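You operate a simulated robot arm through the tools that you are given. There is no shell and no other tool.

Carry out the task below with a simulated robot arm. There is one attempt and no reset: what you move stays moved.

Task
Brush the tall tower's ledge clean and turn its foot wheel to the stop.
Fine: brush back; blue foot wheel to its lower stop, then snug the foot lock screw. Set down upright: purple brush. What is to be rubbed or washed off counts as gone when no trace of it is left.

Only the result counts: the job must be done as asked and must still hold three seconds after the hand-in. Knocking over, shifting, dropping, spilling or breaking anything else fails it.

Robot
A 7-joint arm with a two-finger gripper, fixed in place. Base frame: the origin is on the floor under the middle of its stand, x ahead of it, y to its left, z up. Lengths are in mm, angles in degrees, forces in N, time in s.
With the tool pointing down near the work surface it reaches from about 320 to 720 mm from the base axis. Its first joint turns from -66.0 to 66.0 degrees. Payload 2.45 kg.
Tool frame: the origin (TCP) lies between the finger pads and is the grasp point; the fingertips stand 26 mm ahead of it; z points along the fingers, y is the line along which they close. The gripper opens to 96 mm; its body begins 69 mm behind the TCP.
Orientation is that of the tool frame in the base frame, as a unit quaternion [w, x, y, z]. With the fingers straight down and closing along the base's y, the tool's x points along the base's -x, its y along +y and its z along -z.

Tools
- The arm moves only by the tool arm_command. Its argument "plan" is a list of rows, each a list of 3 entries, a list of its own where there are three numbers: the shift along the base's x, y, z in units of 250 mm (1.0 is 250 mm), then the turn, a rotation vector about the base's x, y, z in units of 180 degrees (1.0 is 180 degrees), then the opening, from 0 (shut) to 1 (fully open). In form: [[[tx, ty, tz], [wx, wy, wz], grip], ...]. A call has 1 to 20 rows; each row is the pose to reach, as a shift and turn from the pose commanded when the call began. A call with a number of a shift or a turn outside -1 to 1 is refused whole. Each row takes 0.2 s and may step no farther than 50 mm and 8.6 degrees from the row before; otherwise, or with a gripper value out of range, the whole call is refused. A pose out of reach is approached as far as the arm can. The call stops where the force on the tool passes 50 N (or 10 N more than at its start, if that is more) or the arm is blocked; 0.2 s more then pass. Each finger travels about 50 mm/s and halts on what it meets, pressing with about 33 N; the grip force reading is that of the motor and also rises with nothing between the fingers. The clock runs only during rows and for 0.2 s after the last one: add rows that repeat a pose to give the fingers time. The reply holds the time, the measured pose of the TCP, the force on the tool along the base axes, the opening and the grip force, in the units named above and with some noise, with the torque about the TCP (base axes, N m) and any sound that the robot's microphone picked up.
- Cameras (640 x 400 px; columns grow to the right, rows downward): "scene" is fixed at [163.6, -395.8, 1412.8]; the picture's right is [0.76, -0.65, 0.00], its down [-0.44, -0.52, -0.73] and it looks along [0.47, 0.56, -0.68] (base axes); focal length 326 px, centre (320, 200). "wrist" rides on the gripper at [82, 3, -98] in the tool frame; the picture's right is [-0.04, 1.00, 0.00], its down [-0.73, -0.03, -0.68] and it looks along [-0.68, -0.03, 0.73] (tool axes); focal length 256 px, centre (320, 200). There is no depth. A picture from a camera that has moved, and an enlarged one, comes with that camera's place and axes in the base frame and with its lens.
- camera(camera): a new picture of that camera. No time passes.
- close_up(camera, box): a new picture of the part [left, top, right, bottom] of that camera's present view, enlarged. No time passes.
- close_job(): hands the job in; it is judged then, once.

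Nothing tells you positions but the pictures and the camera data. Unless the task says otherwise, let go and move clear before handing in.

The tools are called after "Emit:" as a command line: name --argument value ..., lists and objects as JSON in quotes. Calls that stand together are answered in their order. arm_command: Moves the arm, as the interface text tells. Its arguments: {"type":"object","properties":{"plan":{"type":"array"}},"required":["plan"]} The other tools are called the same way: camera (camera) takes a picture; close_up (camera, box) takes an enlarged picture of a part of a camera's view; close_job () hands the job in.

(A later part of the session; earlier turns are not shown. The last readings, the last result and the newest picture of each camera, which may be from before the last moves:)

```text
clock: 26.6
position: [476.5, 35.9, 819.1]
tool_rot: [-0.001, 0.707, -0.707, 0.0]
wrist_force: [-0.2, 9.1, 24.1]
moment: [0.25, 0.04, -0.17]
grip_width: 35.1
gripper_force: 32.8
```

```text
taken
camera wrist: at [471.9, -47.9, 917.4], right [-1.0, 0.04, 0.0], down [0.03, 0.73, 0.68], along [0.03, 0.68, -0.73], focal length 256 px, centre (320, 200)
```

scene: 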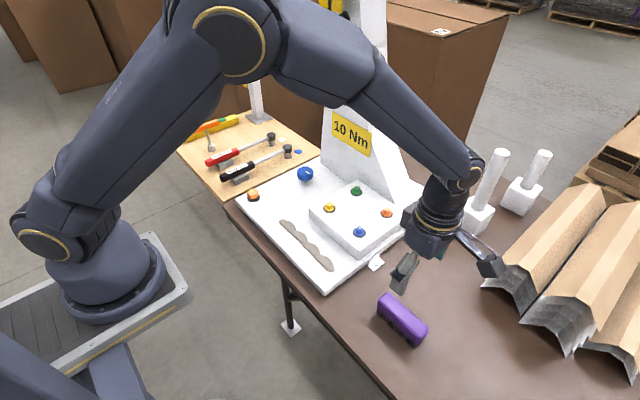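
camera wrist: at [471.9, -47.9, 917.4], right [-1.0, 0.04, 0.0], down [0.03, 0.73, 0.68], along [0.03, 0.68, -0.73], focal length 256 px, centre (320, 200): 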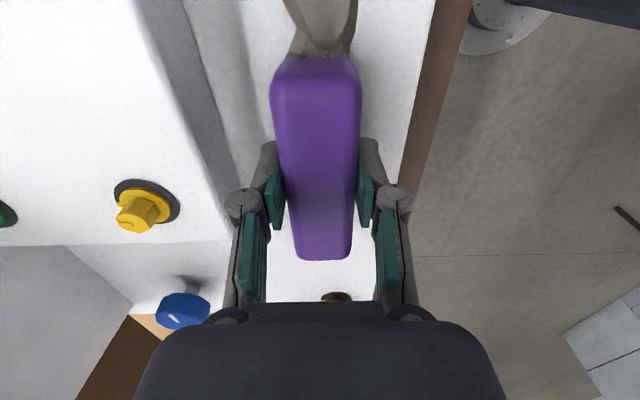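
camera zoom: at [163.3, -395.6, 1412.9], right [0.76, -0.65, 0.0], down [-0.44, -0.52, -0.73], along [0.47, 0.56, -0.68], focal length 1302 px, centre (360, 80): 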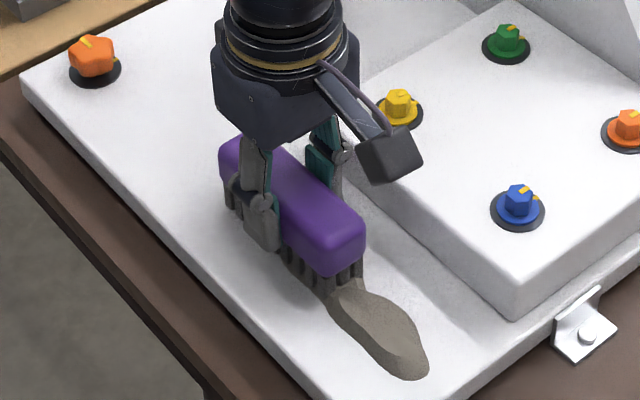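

Grime shows again at the -y end of the brush. I'll lift and look at what is really left.

Emit:
arm_command --plan '[[[0, 0, 0.06], [0, 0, 0], 0], [[0, 0, 0.2], [0, 0, 0], 0], [[-0.1, 0.15, 0.36], [0, 0, 0], 0], [[-0.2, 0.33, 0.5], [0, 0, 0], 0], [[-0.2, 0.45, 0.6], [0, 0, 0], 0], [[-0.2, 0.45, 0.6], [0, 0, 0], 0]]'

Emit:
close_up --camera "scene" --box '[250, 180, 370, 280]'

Emit:
camera --camera "wrist"

```text
refused: row 3 steps farther than a row can; nothing moved
```

```text
4.00 times, centred on (310, 230) of scene
camera zoom: at [163.3, -395.6, 1412.9], right [0.76, -0.65, 0.0], down [-0.44, -0.52, -0.73], along [0.47, 0.56, -0.68], focal length 1302 px, centre (360, 80)
```

zoom: 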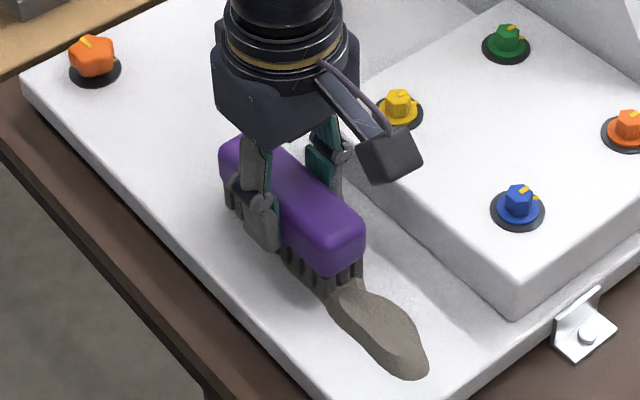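

```text
taken
camera wrist: at [471.9, -47.9, 917.4], right [-1.0, 0.04, 0.0], down [0.03, 0.73, 0.68], along [0.03, 0.68, -0.73], focal length 256 px, centre (320, 200)
```

wrist: 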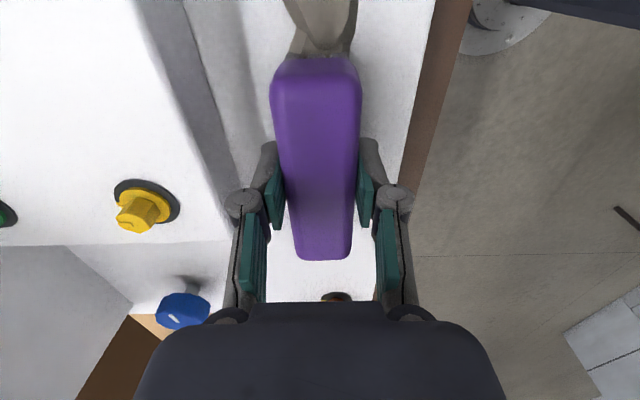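

Emit:
arm_command --plan '[[[0, 0, 0.06], [0, 0, 0], 0], [[0, 0, 0.2], [0, 0, 0], 0], [[0, 0, 0.38], [0, 0, 0], 0], [[0, 0, 0.5], [0, 0, 0], 0], [[0, 0, 0.5], [0, 0, 0], 0]]'

Emit:
close_up --camera "scene" --box '[250, 180, 370, 280]'

Emit:
camera --camera "wrist"

```text
clock: 27.8
position: [473.2, 33.2, 943.5]
tool_rot: [0.0, -0.707, 0.707, 0.0]
wrist_force: [-0.6, -0.5, -0.6]
moment: [0.0, 0.0, 0.01]
grip_width: 35.1
gripper_force: 32.5
```

```text
4.00 times, centred on (310, 230) of scene
camera zoom: at [163.6, -395.8, 1412.8], right [0.76, -0.65, 0.0], down [-0.44, -0.52, -0.73], along [0.47, 0.56, -0.68], focal length 1302 px, centre (360, 80)
```

zoom: 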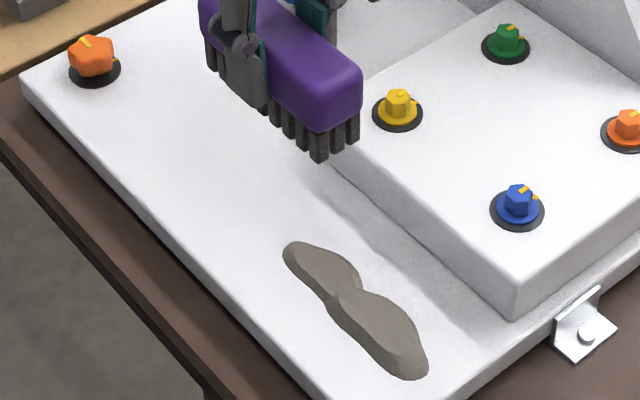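

```text
taken
camera wrist: at [469.8, -48.3, 1041.7], right [-1.0, 0.04, 0.0], down [0.03, 0.73, 0.68], along [0.03, 0.68, -0.73], focal length 256 px, centre (320, 200)
```

wrist: 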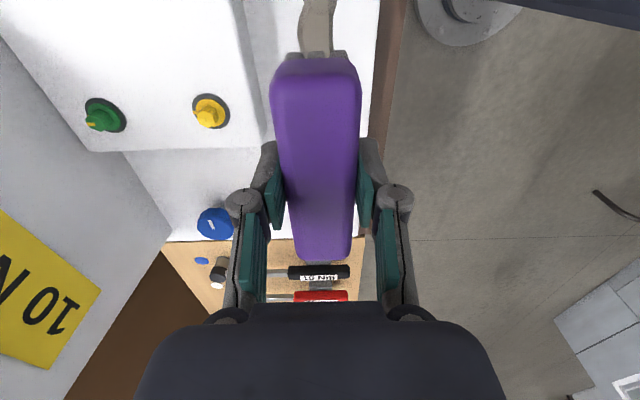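

Emit:
close_up --camera "scene" --box '[310, 230, 370, 280]'

Emit:
close_up --camera "scene" --box '[290, 175, 360, 225]'

Emit:
close_up --camera "scene" --box '[225, 180, 325, 260]'

```text
8.00 times, centred on (340, 255) of scene
camera zoom: at [163.6, -395.8, 1412.8], right [0.76, -0.65, 0.0], down [-0.44, -0.52, -0.73], along [0.47, 0.56, -0.68], focal length 2604 px, centre (160, -240)
```

zoom: 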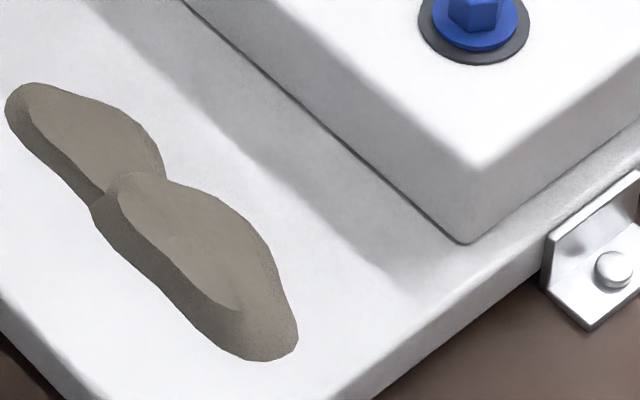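

```text
8.00 times, centred on (325, 200) of scene
camera zoom: at [163.6, -395.8, 1412.8], right [0.76, -0.65, 0.0], down [-0.44, -0.52, -0.73], along [0.47, 0.56, -0.68], focal length 2604 px, centre (280, 200)
```

zoom: 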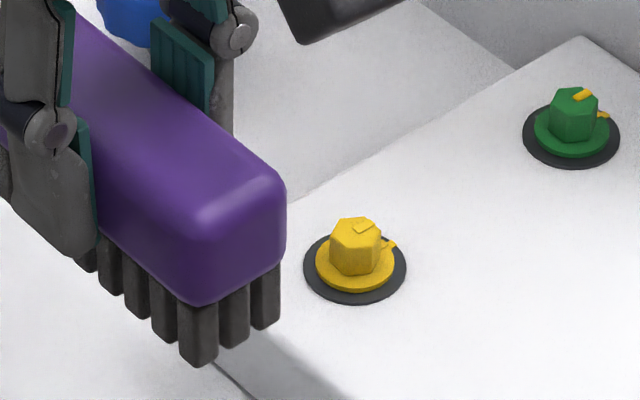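

```text
5.00 times, centred on (275, 220) of scene
camera zoom: at [163.6, -395.8, 1412.8], right [0.76, -0.65, 0.0], down [-0.44, -0.52, -0.73], along [0.47, 0.56, -0.68], focal length 1627 px, centre (545, 100)
```

zoom: 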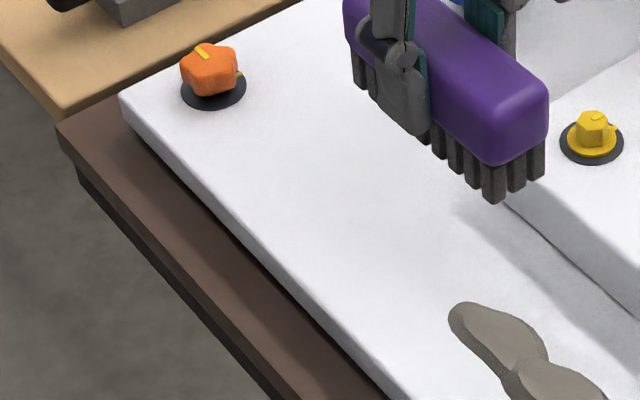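

Two lumps remain, from y ≈ -82 to 38; the brush moved some material rather than wiping it off. I'll set the brush down on the clean plate at +y to find the true plate contact height.

Emit:
arm_command --plan '[[[0, 0.15, 0], [0, 0, 0], 0], [[0, 0.3, -0.1], [0, 0, 0], 0], [[0, 0.3, -0.26], [0, 0, 0], 0], [[0, 0.3, -0.4], [0, 0, 0], 0], [[0, 0.3, -0.48], [0, 0, 0], 0], [[0, 0.3, -0.488], [0, 0, 0], 0], [[0, 0.3, -0.492], [0, 0, 0], 0]]'

Emit:
arm_command --plan '[[[0, 0, -0.003], [0, 0, 0], 0], [[0, 0, -0.006], [0, 0, 0], 0]]'

```text
clock: 29.4
position: [476.3, 109.5, 819.2]
tool_rot: [-0.001, -0.707, 0.707, 0.0]
wrist_force: [-0.3, 1.0, -1.1]
moment: [-0.01, 0.01, -0.04]
grip_width: 35.1
gripper_force: 33.1
```

```text
clock: 30.0
position: [474.7, 109.1, 818.1]
tool_rot: [0.001, -0.707, 0.707, 0.0]
wrist_force: [-3.2, 0.1, 7.2]
moment: [0.17, 0.06, 0.06]
grip_width: 35.3
gripper_force: 32.8
```

The plate contact height is z ≈ 818.7 here, so the bristles do reach the plate and the lumps don't hold them up. I'll sweep in -y in short stages and watch the material.

Emit:
arm_command --plan '[[[0, -0.05, -0.001], [0, 0, 0], 0], [[0, -0.1, -0.001], [0, 0, 0], 0], [[0, -0.15, -0.001], [0, 0, 0], 0], [[0, -0.2, -0.001], [0, 0, 0], 0]]'

Emit:
close_up --camera "scene" --box '[270, 200, 370, 280]'

Emit:
camera --camera "wrist"

```text
clock: 31.0
position: [476.3, 59.2, 820.3]
tool_rot: [0.0, 0.707, -0.707, 0.0]
wrist_force: [0.5, 0.6, -0.7]
moment: [-0.04, 0.02, 0.02]
grip_width: 35.2
gripper_force: 32.6
```

```text
5.00 times, centred on (320, 240) of scene
camera zoom: at [163.6, -395.8, 1412.8], right [0.76, -0.65, 0.0], down [-0.44, -0.52, -0.73], along [0.47, 0.56, -0.68], focal length 1627 px, centre (320, 0)
```

zoom: 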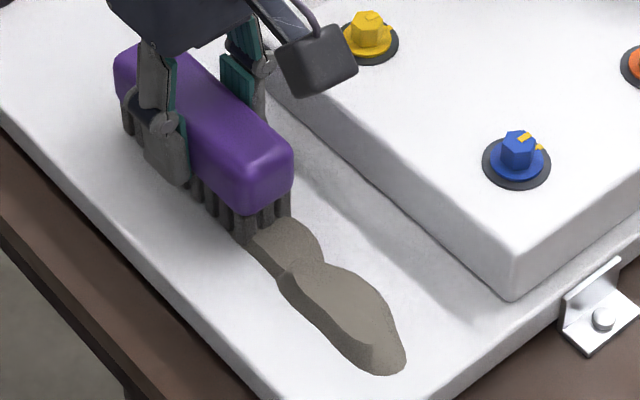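

```text
taken
camera wrist: at [471.4, -23.7, 918.1], right [-1.0, 0.04, 0.0], down [0.03, 0.73, 0.68], along [0.03, 0.68, -0.73], focal length 256 px, centre (320, 200)
```

wrist: 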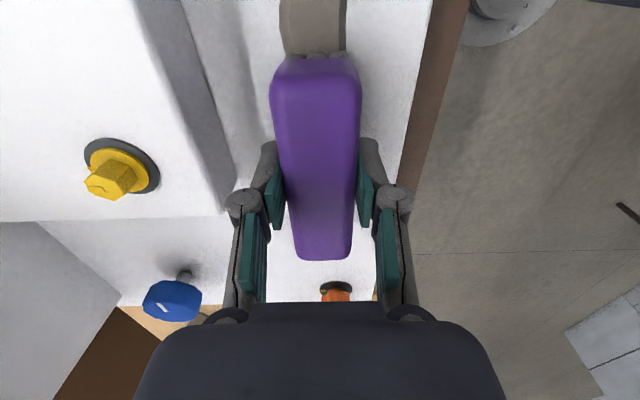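

Emit:
arm_command --plan '[[[0, 0, -0.002], [0, 0, 0], 0], [[0, 0, -0.004], [0, 0, 0], 0]]'

```text
clock: 31.6
position: [475.6, 59.8, 818.2]
tool_rot: [0.0, -0.707, 0.707, 0.001]
wrist_force: [-1.5, -1.4, 3.8]
moment: [0.2, 0.04, 0.06]
grip_width: 35.2
gripper_force: 33.2
```

Emit:
arm_command --plan '[[[0, 0, -0.002], [0, 0, 0], 0], [[0, 0, -0.003], [0, 0, 0], 0]]'

```text
clock: 32.2
position: [475.5, 59.1, 818.0]
tool_rot: [0.001, -0.707, 0.707, -0.001]
wrist_force: [-8.1, -1.6, 41.8]
moment: [-0.06, 0.31, 0.01]
grip_width: 35.3
gripper_force: 33.2
```

Emit:
arm_command --plan '[[[0, 0, 0.002], [0, 0, 0], 0], [[0, 0, 0.002], [0, 0, 0], 0]]'

```text
clock: 32.8
position: [475.7, 58.4, 817.1]
tool_rot: [0.002, -0.707, 0.707, -0.001]
wrist_force: [-2.2, -2.8, 40.3]
moment: [-0.13, 0.1, 0.02]
grip_width: 35.2
gripper_force: 33.1
```

Emit:
arm_command --plan '[[[0, 0, 0.002], [0, 0, 0], 0], [[0, 0, 0.003], [0, 0, 0], 0]]'

```text
clock: 33.4
position: [475.5, 58.4, 817.3]
tool_rot: [-0.001, 0.708, -0.707, 0.0]
wrist_force: [3.9, -2.4, 25.9]
moment: [-0.05, -0.23, 0.04]
grip_width: 35.4
gripper_force: 32.9
```

Emit:
arm_command --plan '[[[0, 0, 0.002], [0, 0, 0], 0], [[0, -0.04, 0.002], [0, 0, 0], 0], [[0, -0.08, 0.002], [0, 0, 0], 0], [[0, -0.12, 0.002], [0, 0, 0], 0]]'

Emit:
close_up --camera "scene" --box '[270, 200, 370, 280]'

Emit:
camera --camera "wrist"

```text
clock: 34.4
position: [475.5, 27.5, 818.5]
tool_rot: [0.0, -0.707, 0.707, 0.001]
wrist_force: [0.8, 0.3, -0.4]
moment: [0.02, 0.0, 0.01]
grip_width: 35.1
gripper_force: 32.6
```

```text
5.00 times, centred on (320, 240) of scene
camera zoom: at [163.6, -395.8, 1412.8], right [0.76, -0.65, 0.0], down [-0.44, -0.52, -0.73], along [0.47, 0.56, -0.68], focal length 1627 px, centre (320, 0)
```

zoom: 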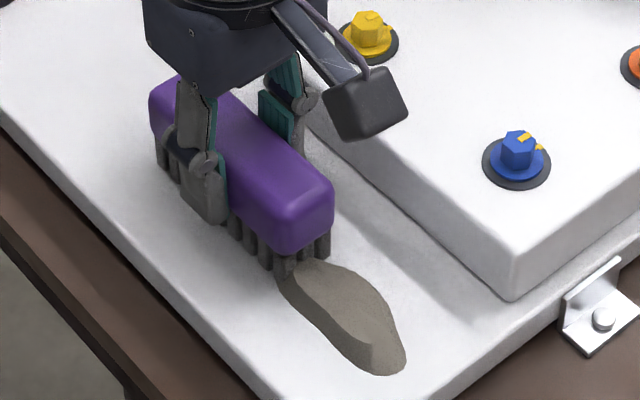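

```text
taken
camera wrist: at [471.3, -54.4, 916.9], right [-1.0, 0.04, 0.0], down [0.03, 0.73, 0.68], along [0.03, 0.68, -0.73], focal length 256 px, centre (320, 200)
```

wrist: 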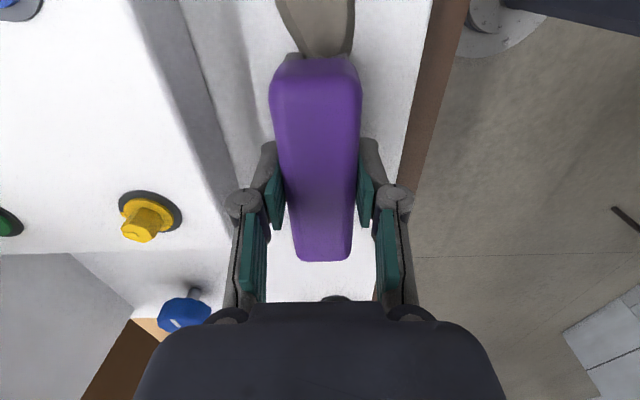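

Emit:
arm_command --plan '[[[0, 0, 0.06], [0, 0, 0], 0], [[0, 0, 0.2], [0, 0, 0], 0], [[0, 0.1, 0.34], [0, 0, 0], 0], [[0, 0.25, 0.4], [0, 0, 0], 0], [[0, 0.4, 0.5], [0, 0, 0], 0], [[0, 0.4, 0.5], [0, 0, 0], 0]]'

Emit:
close_up --camera "scene" --box '[270, 200, 370, 280]'

Emit:
close_up --camera "scene" --box '[270, 150, 330, 190]'

```text
clock: 35.8
position: [475.6, 131.2, 942.4]
tool_rot: [0.0, -0.707, 0.707, 0.0]
wrist_force: [-0.1, 0.0, -0.3]
moment: [0.04, 0.0, -0.01]
grip_width: 35.0
gripper_force: 33.0
```

```text
5.00 times, centred on (320, 240) of scene
camera zoom: at [163.6, -395.8, 1412.8], right [0.76, -0.65, 0.0], down [-0.44, -0.52, -0.73], along [0.47, 0.56, -0.68], focal length 1627 px, centre (320, 0)
```

zoom: 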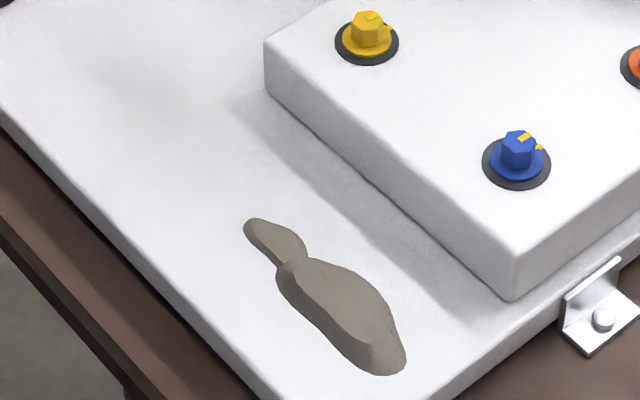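

```text
10.00 times, centred on (300, 170) of scene
camera zoom: at [163.6, -395.8, 1412.8], right [0.76, -0.65, 0.0], down [-0.44, -0.52, -0.73], along [0.47, 0.56, -0.68], focal length 3255 px, centre (520, 500)
```

zoom: 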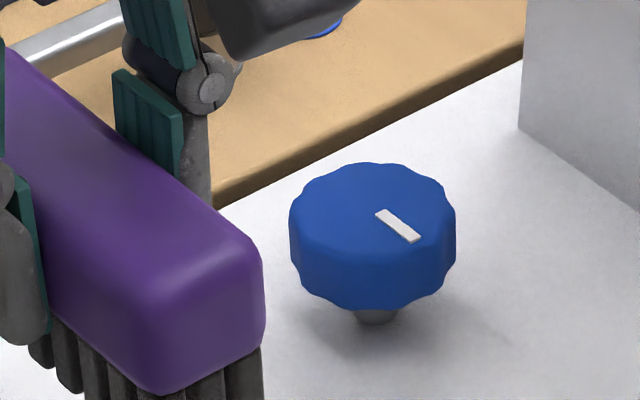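

The second lump is now visibly smaller after contact, so rubbing does wear it off. I'll put the brush over the big remaining lump and rub with firm, light strokes.

Emit:
arm_command --plan '[[[0, -0.18, 0], [0, 0, 0], 0], [[0, -0.36, 0], [0, 0, 0], 0], [[0, -0.54, -0.05], [0, 0, 0], 0], [[0, -0.7, -0.12], [0, 0, 0], 0], [[0, -0.7, -0.28], [0, 0, 0], 0], [[0, -0.7, -0.42], [0, 0, 0], 0], [[0, -0.7, -0.49], [0, 0, 0], 0], [[0, -0.7, -0.499], [0, 0, 0], 0], [[0, -0.7, -0.499], [0, 0, 0], 0]]'

```text
clock: 37.8
position: [476.2, -46.7, 819.6]
tool_rot: [0.001, 0.707, -0.707, 0.0]
wrist_force: [0.2, 0.4, -2.5]
moment: [0.02, -0.01, -0.01]
grip_width: 35.1
gripper_force: 33.1
```

Emit:
arm_command --plan '[[[0, 0, -0.003], [0, 0, 0], 0], [[0, 0, -0.003], [0, 0, 0], 0]]'

```text
clock: 38.4
position: [476.8, -45.9, 819.4]
tool_rot: [0.0, 0.707, -0.707, 0.001]
wrist_force: [0.2, -0.5, -1.1]
moment: [0.01, 0.0, 0.01]
grip_width: 35.2
gripper_force: 33.0
```

Emit:
arm_command --plan '[[[0, 0, -0.002], [0, 0, 0], 0], [[0, 0, -0.003], [0, 0, 0], 0]]'

```text
clock: 39.0
position: [475.5, -45.7, 817.3]
tool_rot: [0.0, -0.707, 0.707, -0.001]
wrist_force: [-2.8, 1.0, 6.7]
moment: [0.18, 0.02, 0.07]
grip_width: 34.9
gripper_force: 33.1
```

There's 7 N contact at z ≈ 817.1. I'll stroke back and forth over the lump.

Emit:
arm_command --plan '[[[0, -0.06, -0.001], [0, 0, 0], 0], [[0, -0.12, -0.001], [0, 0, 0], 0], [[0, -0.16, -0.001], [0, 0, 0], 0], [[0, -0.1, -0.001], [0, 0, 0], 0], [[0, -0.04, -0.001], [0, 0, 0], 0], [[0, 0.02, -0.001], [0, 0, 0], 0], [[0, 0.08, -0.001], [0, 0, 0], 0], [[0, 0.14, -0.001], [0, 0, 0], 0], [[0, 0.2, -0.001], [0, 0, 0], 0], [[0, 0.26, -0.001], [0, 0, 0], 0]]'

Emit:
close_up --camera "scene" --box '[270, 200, 370, 280]'

```text
clock: 41.2
position: [475.8, 18.3, 817.5]
tool_rot: [0.0, -0.706, 0.708, -0.002]
wrist_force: [-0.3, -10.0, 26.8]
moment: [-0.02, 0.09, 0.19]
grip_width: 35.1
gripper_force: 33.3
```

```text
5.00 times, centred on (320, 240) of scene
camera zoom: at [163.2, -396.1, 1412.8], right [0.76, -0.65, 0.0], down [-0.44, -0.52, -0.73], along [0.47, 0.56, -0.68], focal length 1627 px, centre (320, 0)
```

zoom: 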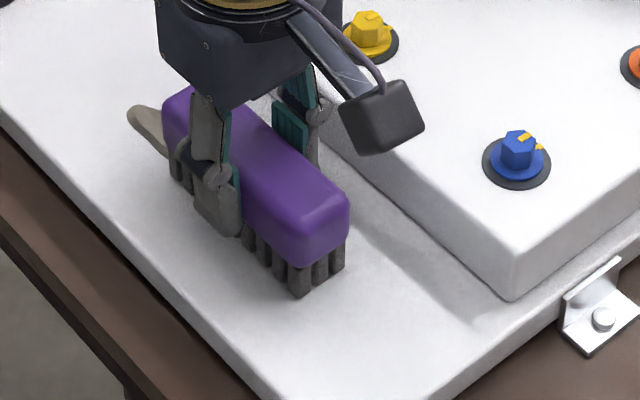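

The material is pushed ahead of the stroke, so the clean way is to sweep it off the front edge of the ledge. I'll push it a little further in +y, clear of the block, then sweep it in -x.

Emit:
arm_command --plan '[[[0, 0.06, 0], [0, 0, 0], 0], [[0, 0.12, 0], [0, 0, 0], 0], [[0, 0.18, 0], [0, 0, 0], 0]]'

Emit:
close_up --camera "scene" --box '[240, 180, 340, 260]'

Emit:
camera --camera "wrist"

```text
clock: 42.0
position: [475.9, 63.0, 816.7]
tool_rot: [0.0, -0.707, 0.707, -0.001]
wrist_force: [-0.1, -15.1, 39.6]
moment: [-0.37, 0.0, 0.1]
grip_width: 35.2
gripper_force: 33.1
```

```text
5.00 times, centred on (290, 220) of scene
camera zoom: at [163.0, -396.3, 1412.7], right [0.76, -0.65, 0.0], down [-0.44, -0.52, -0.73], along [0.47, 0.56, -0.68], focal length 1627 px, centre (470, 100)
```

zoom: 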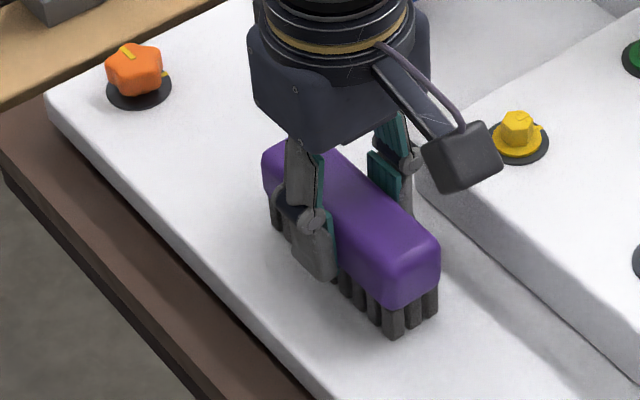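

```text
taken
camera wrist: at [472.4, -19.5, 916.2], right [-1.0, 0.04, 0.0], down [0.03, 0.73, 0.68], along [0.03, 0.68, -0.73], focal length 256 px, centre (320, 200)
```

wrist: 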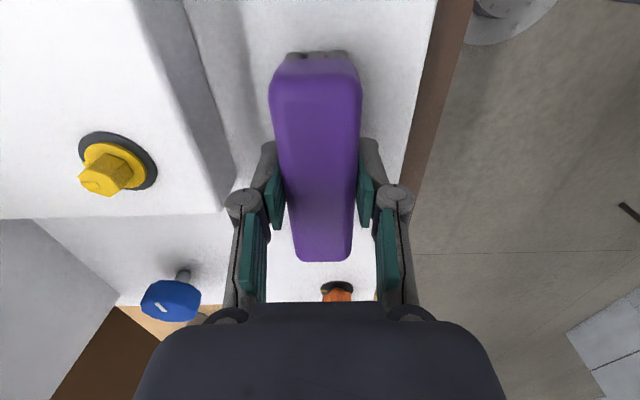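

Nothing shows ahead of or behind the brush now. I'll lift straight up and check underneath.

Emit:
arm_command --plan '[[[0, 0, 0.04], [0, 0, 0], 0], [[0, 0, 0.2], [0, 0, 0], 0], [[0, 0, 0.38], [0, 0, 0], 0], [[0, 0, 0.5], [0, 0, 0], 0], [[0, 0, 0.5], [0, 0, 0], 0]]'

Emit:
close_up --camera "scene" --box '[230, 180, 370, 290]'

Emit:
camera --camera "wrist"

```text
clock: 43.2
position: [474.3, 65.5, 941.8]
tool_rot: [0.0, -0.707, 0.707, 0.0]
wrist_force: [0.0, 0.4, -2.1]
moment: [0.01, 0.02, -0.01]
grip_width: 35.3
gripper_force: 32.9
```

```text
3.64 times, centred on (300, 235) of scene
camera zoom: at [163.6, -395.8, 1412.8], right [0.76, -0.65, 0.0], down [-0.44, -0.52, -0.73], along [0.47, 0.56, -0.68], focal length 1184 px, centre (393, 73)
```

zoom: 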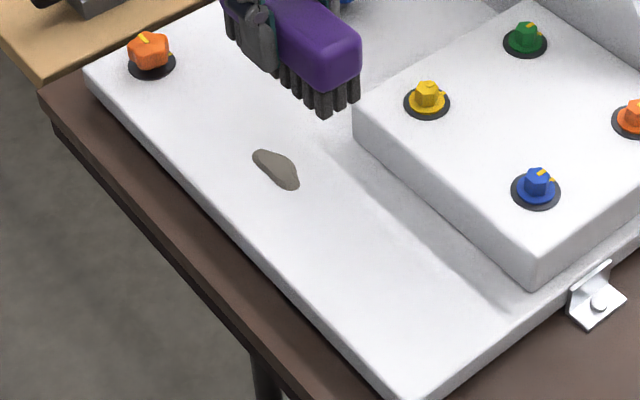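

```text
taken
camera wrist: at [470.1, -16.6, 1040.0], right [-1.0, 0.04, 0.0], down [0.03, 0.73, 0.68], along [0.03, 0.68, -0.73], focal length 256 px, centre (320, 200)
```

wrist: 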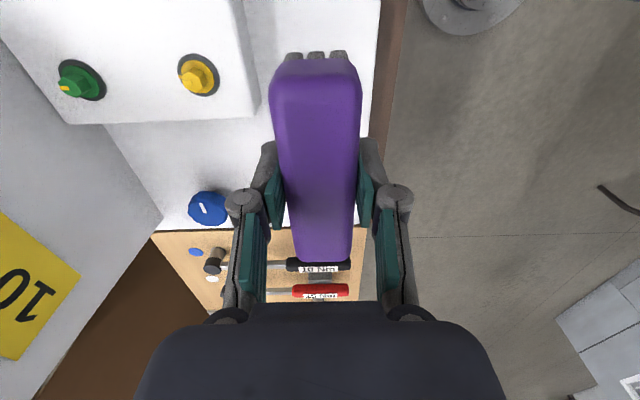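

Only one small lump is left, at y ≈ 83–129. I'll lower the brush onto it and rub it away with short strokes.

Emit:
arm_command --plan '[[[0, 0.06, -0.1], [0, 0, 0], 0], [[0, 0.06, -0.28], [0, 0, 0], 0], [[0, 0.06, -0.44], [0, 0, 0], 0], [[0, 0.06, -0.494], [0, 0, 0], 0], [[0, 0.06, -0.498], [0, 0, 0], 0], [[0, 0.06, -0.5], [0, 0, 0], 0]]'

```text
clock: 44.6
position: [474.2, 79.0, 818.3]
tool_rot: [0.0, 0.707, -0.707, 0.001]
wrist_force: [-5.2, 1.9, 10.4]
moment: [-0.02, 0.09, 0.0]
grip_width: 35.2
gripper_force: 32.9
```

Emit:
arm_command --plan '[[[0, 0.05, 0], [0, 0, 0], 0], [[0, 0.1, 0], [0, 0, 0], 0], [[0, 0.15, 0], [0, 0, 0], 0], [[0, 0.2, 0], [0, 0, 0], 0], [[0, 0.25, 0], [0, 0, 0], 0], [[0, 0.2, 0], [0, 0, 0], 0], [[0, 0.15, 0], [0, 0, 0], 0], [[0, 0.1, 0], [0, 0, 0], 0], [[0, 0.05, 0], [0, 0, 0], 0], [[0, 0, 0], [0, 0, 0], 0]]'

Emit:
close_up --camera "scene" --box '[230, 180, 370, 290]'

```text
clock: 46.8
position: [474.4, 79.3, 816.4]
tool_rot: [0.0, -0.707, 0.707, 0.0]
wrist_force: [0.1, 6.9, 14.1]
moment: [0.45, -0.12, -0.02]
grip_width: 35.2
gripper_force: 33.3
```

```text
3.64 times, centred on (300, 235) of scene
camera zoom: at [163.4, -395.7, 1412.8], right [0.76, -0.65, 0.0], down [-0.44, -0.52, -0.73], along [0.47, 0.56, -0.68], focal length 1184 px, centre (393, 73)
```

zoom: 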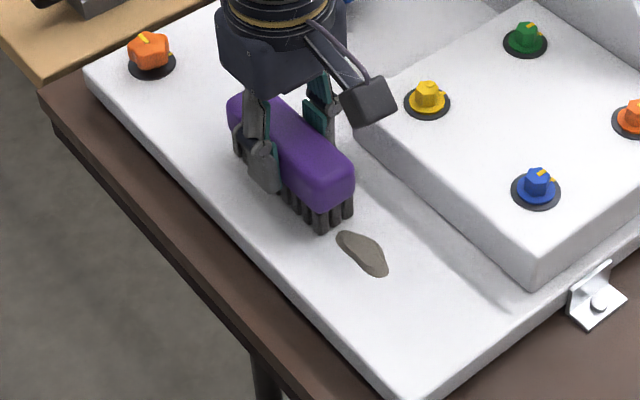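

The remaining lump has shifted to y ≈ 4. I'll place the brush behind it at x ≈ 497, still clear of the block, and sweep it toward -x over the front edge.

Emit:
arm_command --plan '[[[0, 0, 0.06], [0, 0, 0], 0], [[0.04, -0.1, 0.12], [0, 0, 0], 0], [[0.088, -0.22, 0.12], [0, 0, 0], 0], [[0.088, -0.304, 0.1], [0, 0, 0], 0], [[0.088, -0.304, 0.04], [0, 0, 0], 0], [[0.088, -0.304, 0.01], [0, 0, 0], 0], [[0.088, -0.304, 0.003], [0, 0, 0], 0]]'

Emit:
camera --camera "wrist"

Emit:
close_up --camera "scene" --box '[270, 200, 370, 280]'

```text
clock: 48.4
position: [495.9, 3.0, 817.3]
tool_rot: [0.0, 0.707, -0.707, 0.0]
wrist_force: [0.2, -0.1, -0.7]
moment: [-0.01, -0.02, -0.01]
grip_width: 35.3
gripper_force: 33.3
```

```text
taken
camera wrist: at [492.5, -79.5, 916.0], right [-1.0, 0.04, 0.0], down [0.03, 0.73, 0.68], along [0.03, 0.68, -0.73], focal length 256 px, centre (320, 200)
```

wrist: 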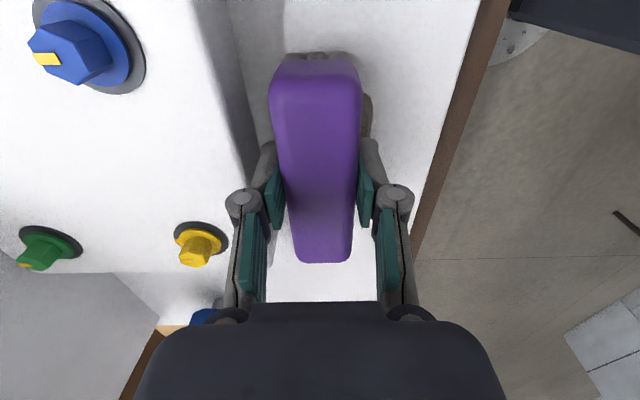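

```text
5.00 times, centred on (320, 240) of scene
camera zoom: at [163.6, -395.9, 1412.8], right [0.76, -0.65, 0.0], down [-0.44, -0.52, -0.73], along [0.47, 0.56, -0.68], focal length 1627 px, centre (320, 0)
```

zoom: 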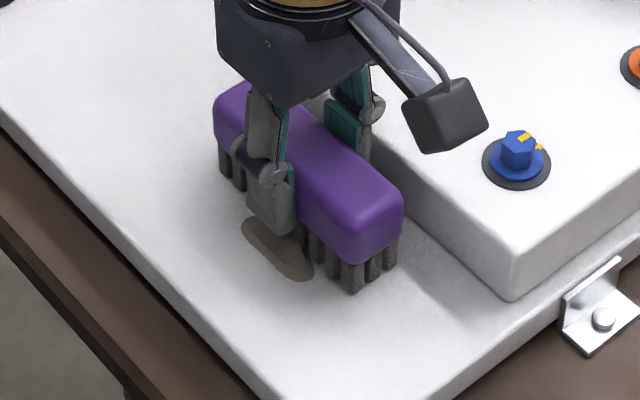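

The lump lies just in front of the brush's long side, so I'll press lightly.

Emit:
arm_command --plan '[[[0, 0, -0.003], [0, 0, 0], 0], [[0, 0, -0.003], [0, 0, 0], 0]]'

```text
clock: 49.0
position: [496.1, 3.4, 816.4]
tool_rot: [0.0, -0.707, 0.707, 0.0]
wrist_force: [-0.4, -0.8, 3.4]
moment: [-0.11, 0.05, -0.05]
grip_width: 35.2
gripper_force: 32.7
```

Emit:
arm_command --plan '[[[-0.03, 0, -0.001], [0, 0, 0], 0], [[-0.07, 0, -0.001], [0, 0, 0], 0], [[-0.11, 0, -0.001], [0, 0, 0], 0], [[-0.15, 0, -0.001], [0, 0, 0], 0]]'

Emit:
close_up --camera "scene" --box '[270, 200, 370, 280]'

Emit:
camera --camera "wrist"

```text
clock: 50.0
position: [460.7, 2.8, 817.4]
tool_rot: [-0.001, 0.707, -0.707, 0.002]
wrist_force: [3.6, 0.1, 7.8]
moment: [0.02, -0.09, -0.01]
grip_width: 35.1
gripper_force: 32.8
```

```text
5.00 times, centred on (320, 240) of scene
camera zoom: at [163.6, -395.9, 1412.8], right [0.76, -0.65, 0.0], down [-0.44, -0.52, -0.73], along [0.47, 0.56, -0.68], focal length 1627 px, centre (320, 0)
```

zoom: 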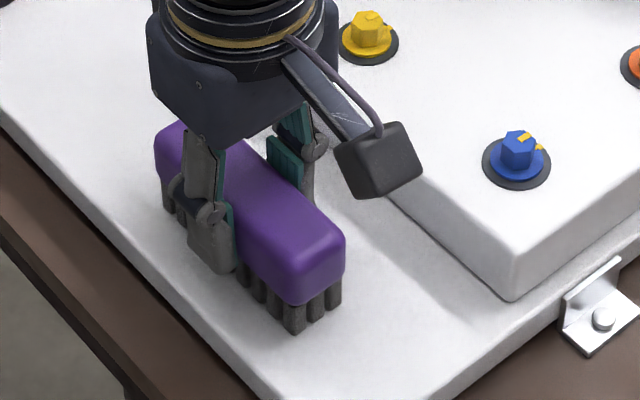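

```text
taken
camera wrist: at [456.1, -79.5, 915.5], right [-1.0, 0.04, 0.0], down [0.03, 0.73, 0.68], along [0.03, 0.68, -0.73], focal length 256 px, centre (320, 200)
```

wrist: 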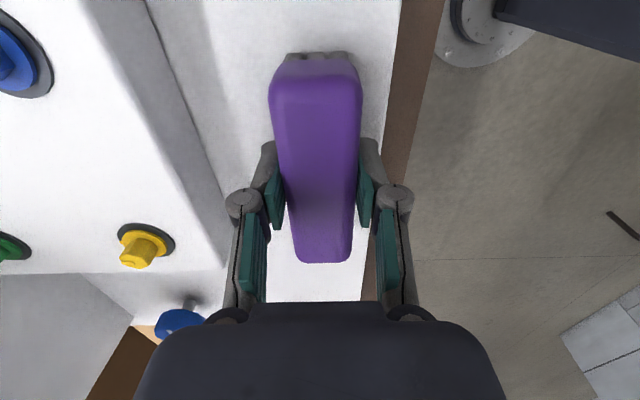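

Emit:
arm_command --plan '[[[-0.05, 0, 0], [0, 0, 0], 0], [[-0.1, 0, 0], [0, 0, 0], 0], [[-0.15, 0, 0], [0, 0, 0], 0], [[-0.2, 0, 0.001], [0, 0, 0], 0], [[-0.24, 0, 0.002], [0, 0, 0], 0], [[-0.24, 0, 0.1], [0, 0, 0], 0], [[-0.24, 0, 0.28], [0, 0, 0], 0], [[-0.24, 0, 0.44], [0, 0, 0], 0], [[-0.24, 0, 0.5], [0, 0, 0], 0]]'

Emit:
close_up --camera "scene" --box '[230, 180, 370, 290]'

Emit:
camera --camera "scene"

Emit:
camera --camera "wrist"

```text
clock: 52.0
position: [399.1, 2.0, 942.1]
tool_rot: [-0.001, 0.707, -0.707, 0.0]
wrist_force: [0.7, -0.5, -1.1]
moment: [0.01, 0.02, 0.0]
grip_width: 35.2
gripper_force: 33.0
```

```text
3.64 times, centred on (300, 235) of scene
camera zoom: at [163.6, -395.9, 1412.8], right [0.76, -0.65, 0.0], down [-0.44, -0.52, -0.73], along [0.47, 0.56, -0.68], focal length 1184 px, centre (393, 73)
```

zoom: 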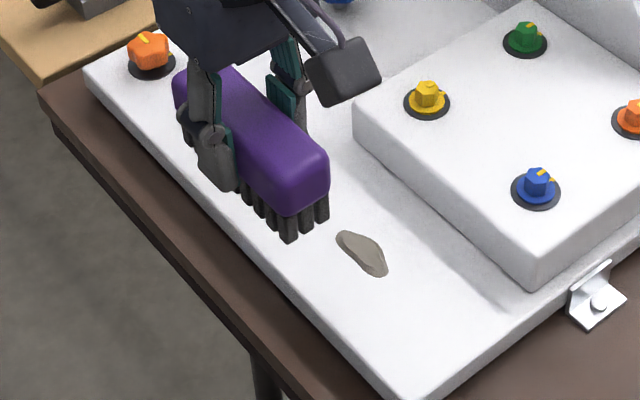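

```text
taken
```

scene: 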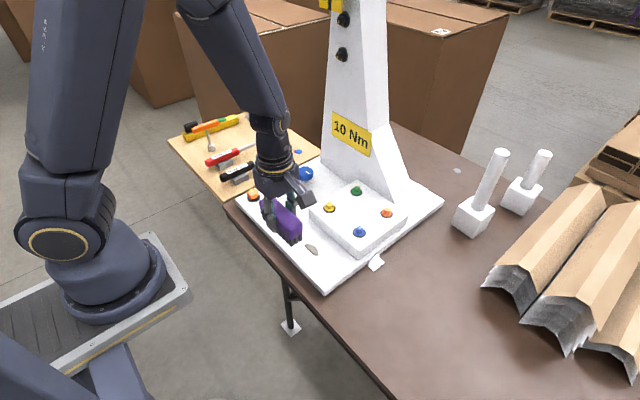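

```text
taken
camera wrist: at [395.7, -80.7, 1040.5], right [-1.0, 0.04, 0.0], down [0.03, 0.73, 0.68], along [0.03, 0.68, -0.73], focal length 256 px, centre (320, 200)
```

wrist: 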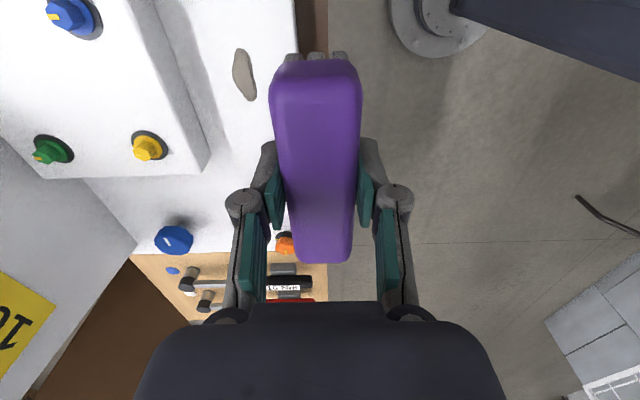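

The lump is still at y ≈ 4, so that light -x sweep did little. I'll look closely at it to judge its size.

Emit:
close_up --camera "scene" --box '[270, 200, 370, 280]'

Emit:
close_up --camera "wrist" --box '[200, 30, 300, 110]'

Emit:
close_up --camera "scene" --box '[225, 180, 325, 260]'

```text
5.00 times, centred on (320, 240) of scene
camera zoom: at [163.6, -395.9, 1412.8], right [0.76, -0.65, 0.0], down [-0.44, -0.52, -0.73], along [0.47, 0.56, -0.68], focal length 1627 px, centre (320, 0)
```

zoom: 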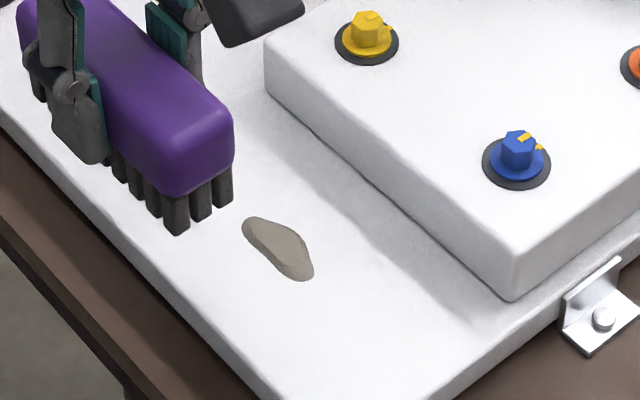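

```text
5.00 times, centred on (250, 70) of wrist
camera zoom: at [395.7, -80.7, 1040.5], right [-1.0, 0.04, 0.0], down [0.03, 0.73, 0.68], along [0.03, 0.68, -0.73], focal length 1280 px, centre (670, 850)
```

zoom: 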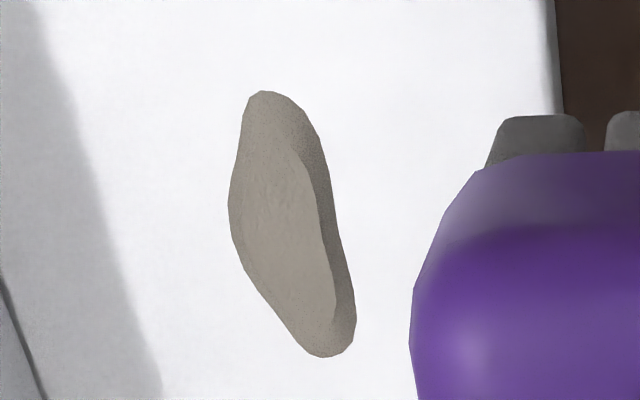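

```text
5.00 times, centred on (275, 220) of scene
camera zoom: at [163.6, -395.9, 1412.8], right [0.76, -0.65, 0.0], down [-0.44, -0.52, -0.73], along [0.47, 0.56, -0.68], focal length 1627 px, centre (545, 100)
```

zoom: 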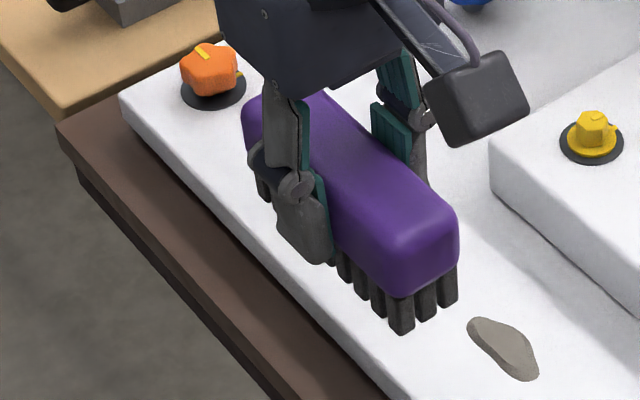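

The lump hasn't changed. The pattern so far fits material being pushed along the ledge ahead of the brush and leaving only when pushed past the end. I'll start at the +y end and make one continuous -y stroke over the plate's end edge.

Emit:
arm_command --plan '[[[0.1, 0.15, 0], [0, 0, 0], 0], [[0.2, 0.3, 0], [0, 0, 0], 0], [[0.302, 0.45, 0], [0, 0, 0], 0], [[0.302, 0.63, 0], [0, 0, 0], 0], [[0.302, 0.63, -0.14], [0, 0, 0], 0], [[0.302, 0.63, -0.28], [0, 0, 0], 0], [[0.302, 0.63, -0.42], [0, 0, 0], 0], [[0.302, 0.63, -0.49], [0, 0, 0], 0], [[0.302, 0.63, -0.497], [0, 0, 0], 0]]'

Emit:
camera --camera "wrist"

Emit:
close_up --camera "scene" --box '[230, 180, 370, 290]'

```text
clock: 54.0
position: [476.2, 160.0, 818.5]
tool_rot: [0.0, -0.707, 0.708, 0.0]
wrist_force: [-0.1, 0.8, -1.7]
moment: [0.0, -0.01, -0.02]
grip_width: 35.2
gripper_force: 32.5
```

```text
taken
camera wrist: at [471.4, 77.4, 916.6], right [-1.0, 0.04, 0.0], down [0.03, 0.73, 0.68], along [0.03, 0.68, -0.73], focal length 256 px, centre (320, 200)
```

wrist: 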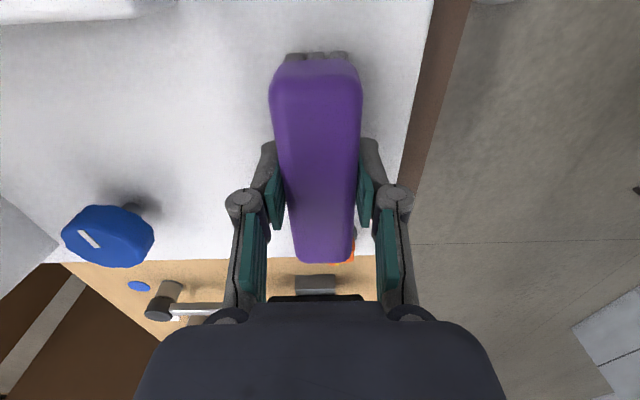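

```text
3.64 times, centred on (300, 235) of scene
camera zoom: at [163.6, -395.8, 1412.8], right [0.76, -0.65, 0.0], down [-0.44, -0.52, -0.73], along [0.47, 0.56, -0.68], focal length 1184 px, centre (393, 73)
```

zoom: 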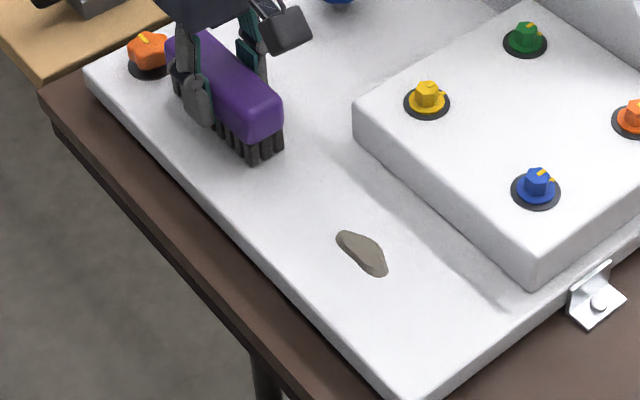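

Only the one lump at y ≈ 4 is left. I'll slide back to y ≈ 95, press on, and sweep in -y.

Emit:
arm_command --plan '[[[0, -0.09, 0.01], [0, 0, 0], 0], [[0, -0.18, 0.01], [0, 0, 0], 0], [[0, -0.264, 0.004], [0, 0, 0], 0], [[0, -0.264, -0.001], [0, 0, 0], 0], [[0, -0.264, -0.003], [0, 0, 0], 0]]'

```text
clock: 55.2
position: [475.4, 93.8, 818.0]
tool_rot: [0.0, -0.707, 0.707, 0.0]
wrist_force: [0.2, 0.4, -1.6]
moment: [-0.02, 0.0, -0.04]
grip_width: 35.1
gripper_force: 33.5
```

Emit:
arm_command --plan '[[[0, 0, -0.002], [0, 0, 0], 0], [[0, 0, -0.003], [0, 0, 0], 0], [[0, 0, -0.003], [0, 0, 0], 0]]'

```text
clock: 56.0
position: [475.0, 94.9, 816.5]
tool_rot: [0.001, -0.707, 0.707, 0.0]
wrist_force: [-3.8, 0.7, 11.9]
moment: [-0.01, 0.21, 0.0]
grip_width: 35.3
gripper_force: 32.7
```

Emit:
arm_command --plan '[[[0, -0.05, 0], [0, 0, 0], 0], [[0, -0.1, 0], [0, 0, 0], 0], [[0, -0.15, 0], [0, 0, 0], 0], [[0, -0.2, 0], [0, 0, 0], 0], [[0, -0.25, 0], [0, 0, 0], 0]]'

Emit:
close_up --camera "scene" --box '[230, 180, 370, 290]'

```text
clock: 57.2
position: [476.5, 33.7, 816.9]
tool_rot: [-0.001, 0.707, -0.707, 0.0]
wrist_force: [1.0, 7.4, 15.9]
moment: [0.33, -0.02, -0.12]
grip_width: 35.4
gripper_force: 33.2
```

```text
3.64 times, centred on (300, 235) of scene
camera zoom: at [163.4, -395.7, 1412.9], right [0.76, -0.65, 0.0], down [-0.44, -0.52, -0.73], along [0.47, 0.56, -0.68], focal length 1184 px, centre (393, 73)
```

zoom: 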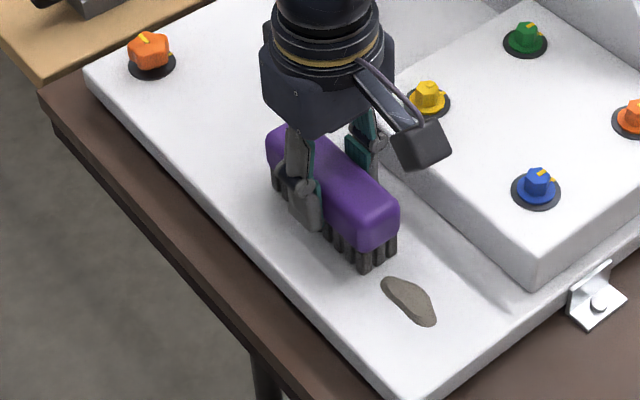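

The lump moves ahead of the brush as expected, so I'll keep pushing it toward and over the -y edge.

Emit:
arm_command --plan '[[[0, -0.05, 0], [0, 0, 0], 0], [[0, -0.1, 0], [0, 0, 0], 0], [[0, -0.15, 0], [0, 0, 0], 0], [[0, -0.2, 0], [0, 0, 0], 0], [[0, -0.25, 0], [0, 0, 0], 0]]'

Emit:
close_up --camera "scene" --box '[270, 200, 410, 310]'

```text
clock: 58.4
position: [474.6, -28.1, 816.2]
tool_rot: [-0.002, 0.707, -0.707, -0.001]
wrist_force: [0.6, 10.7, 30.7]
moment: [0.17, 0.09, -0.19]
grip_width: 35.2
gripper_force: 32.6
```

```text
3.64 times, centred on (340, 255) of scene
camera zoom: at [163.2, -395.5, 1412.9], right [0.76, -0.65, 0.0], down [-0.44, -0.52, -0.73], along [0.47, 0.56, -0.68], focal length 1184 px, centre (247, 0)
```

zoom: 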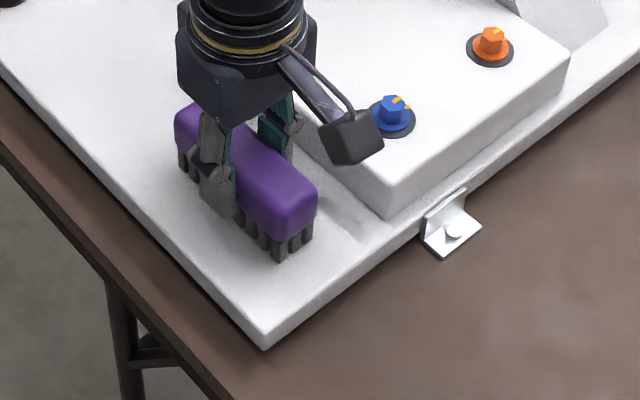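

Nothing is visible ahead of the brush now. I'll lift it straight up, move it aside, and inspect the whole ledge.

Emit:
arm_command --plan '[[[0, 0, 0.04], [0, 0, 0], 0], [[0, 0, 0.2], [0, 0, 0], 0], [[0, 0, 0.38], [0, 0, 0], 0], [[0, -0.16, 0.48], [0, 0, 0], 0], [[0, -0.34, 0.5], [0, 0, 0], 0], [[0, -0.5, 0.5], [0, 0, 0], 0], [[0, -0.5, 0.5], [0, 0, 0], 0]]'

Emit:
close_up --camera "scene" --box '[230, 170, 390, 300]'

Emit:
camera --camera "wrist"

Emit:
camera --camera "scene"

```text
clock: 60.0
position: [475.3, -153.9, 939.8]
tool_rot: [0.0, 0.707, -0.707, 0.0]
wrist_force: [0.4, 0.2, -1.5]
moment: [-0.02, 0.04, 0.01]
grip_width: 35.4
gripper_force: 33.5
```

```text
3.08 times, centred on (310, 235) of scene
camera zoom: at [163.6, -395.9, 1412.8], right [0.76, -0.65, 0.0], down [-0.44, -0.52, -0.73], along [0.47, 0.56, -0.68], focal length 1001 px, centre (351, 92)
```

zoom: 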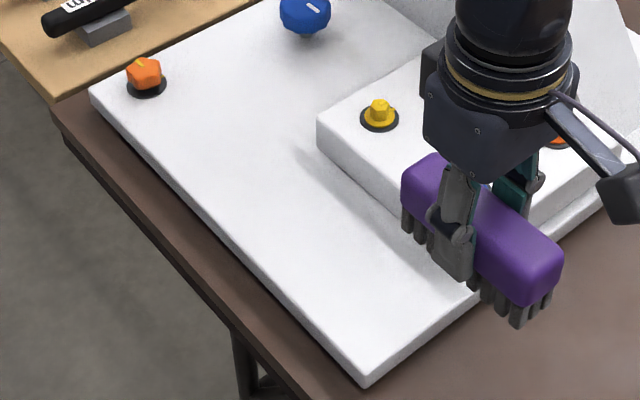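

```text
taken
camera wrist: at [470.9, -236.3, 1040.0], right [-1.0, 0.04, 0.0], down [0.03, 0.73, 0.68], along [0.03, 0.68, -0.73], focal length 256 px, centre (320, 200)
```

wrist: 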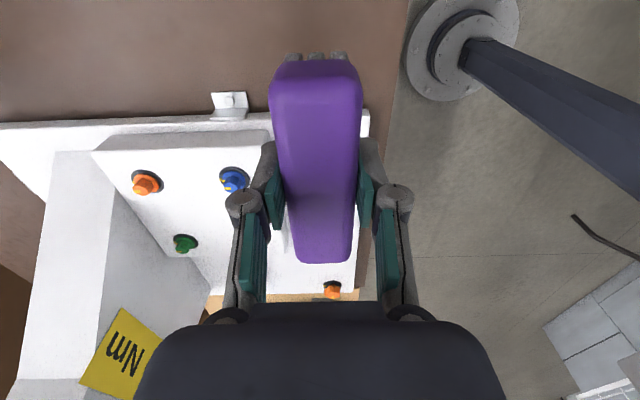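

```text
taken
```

scene: 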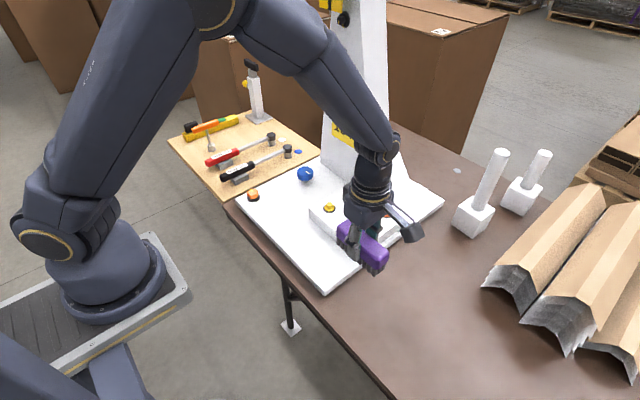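

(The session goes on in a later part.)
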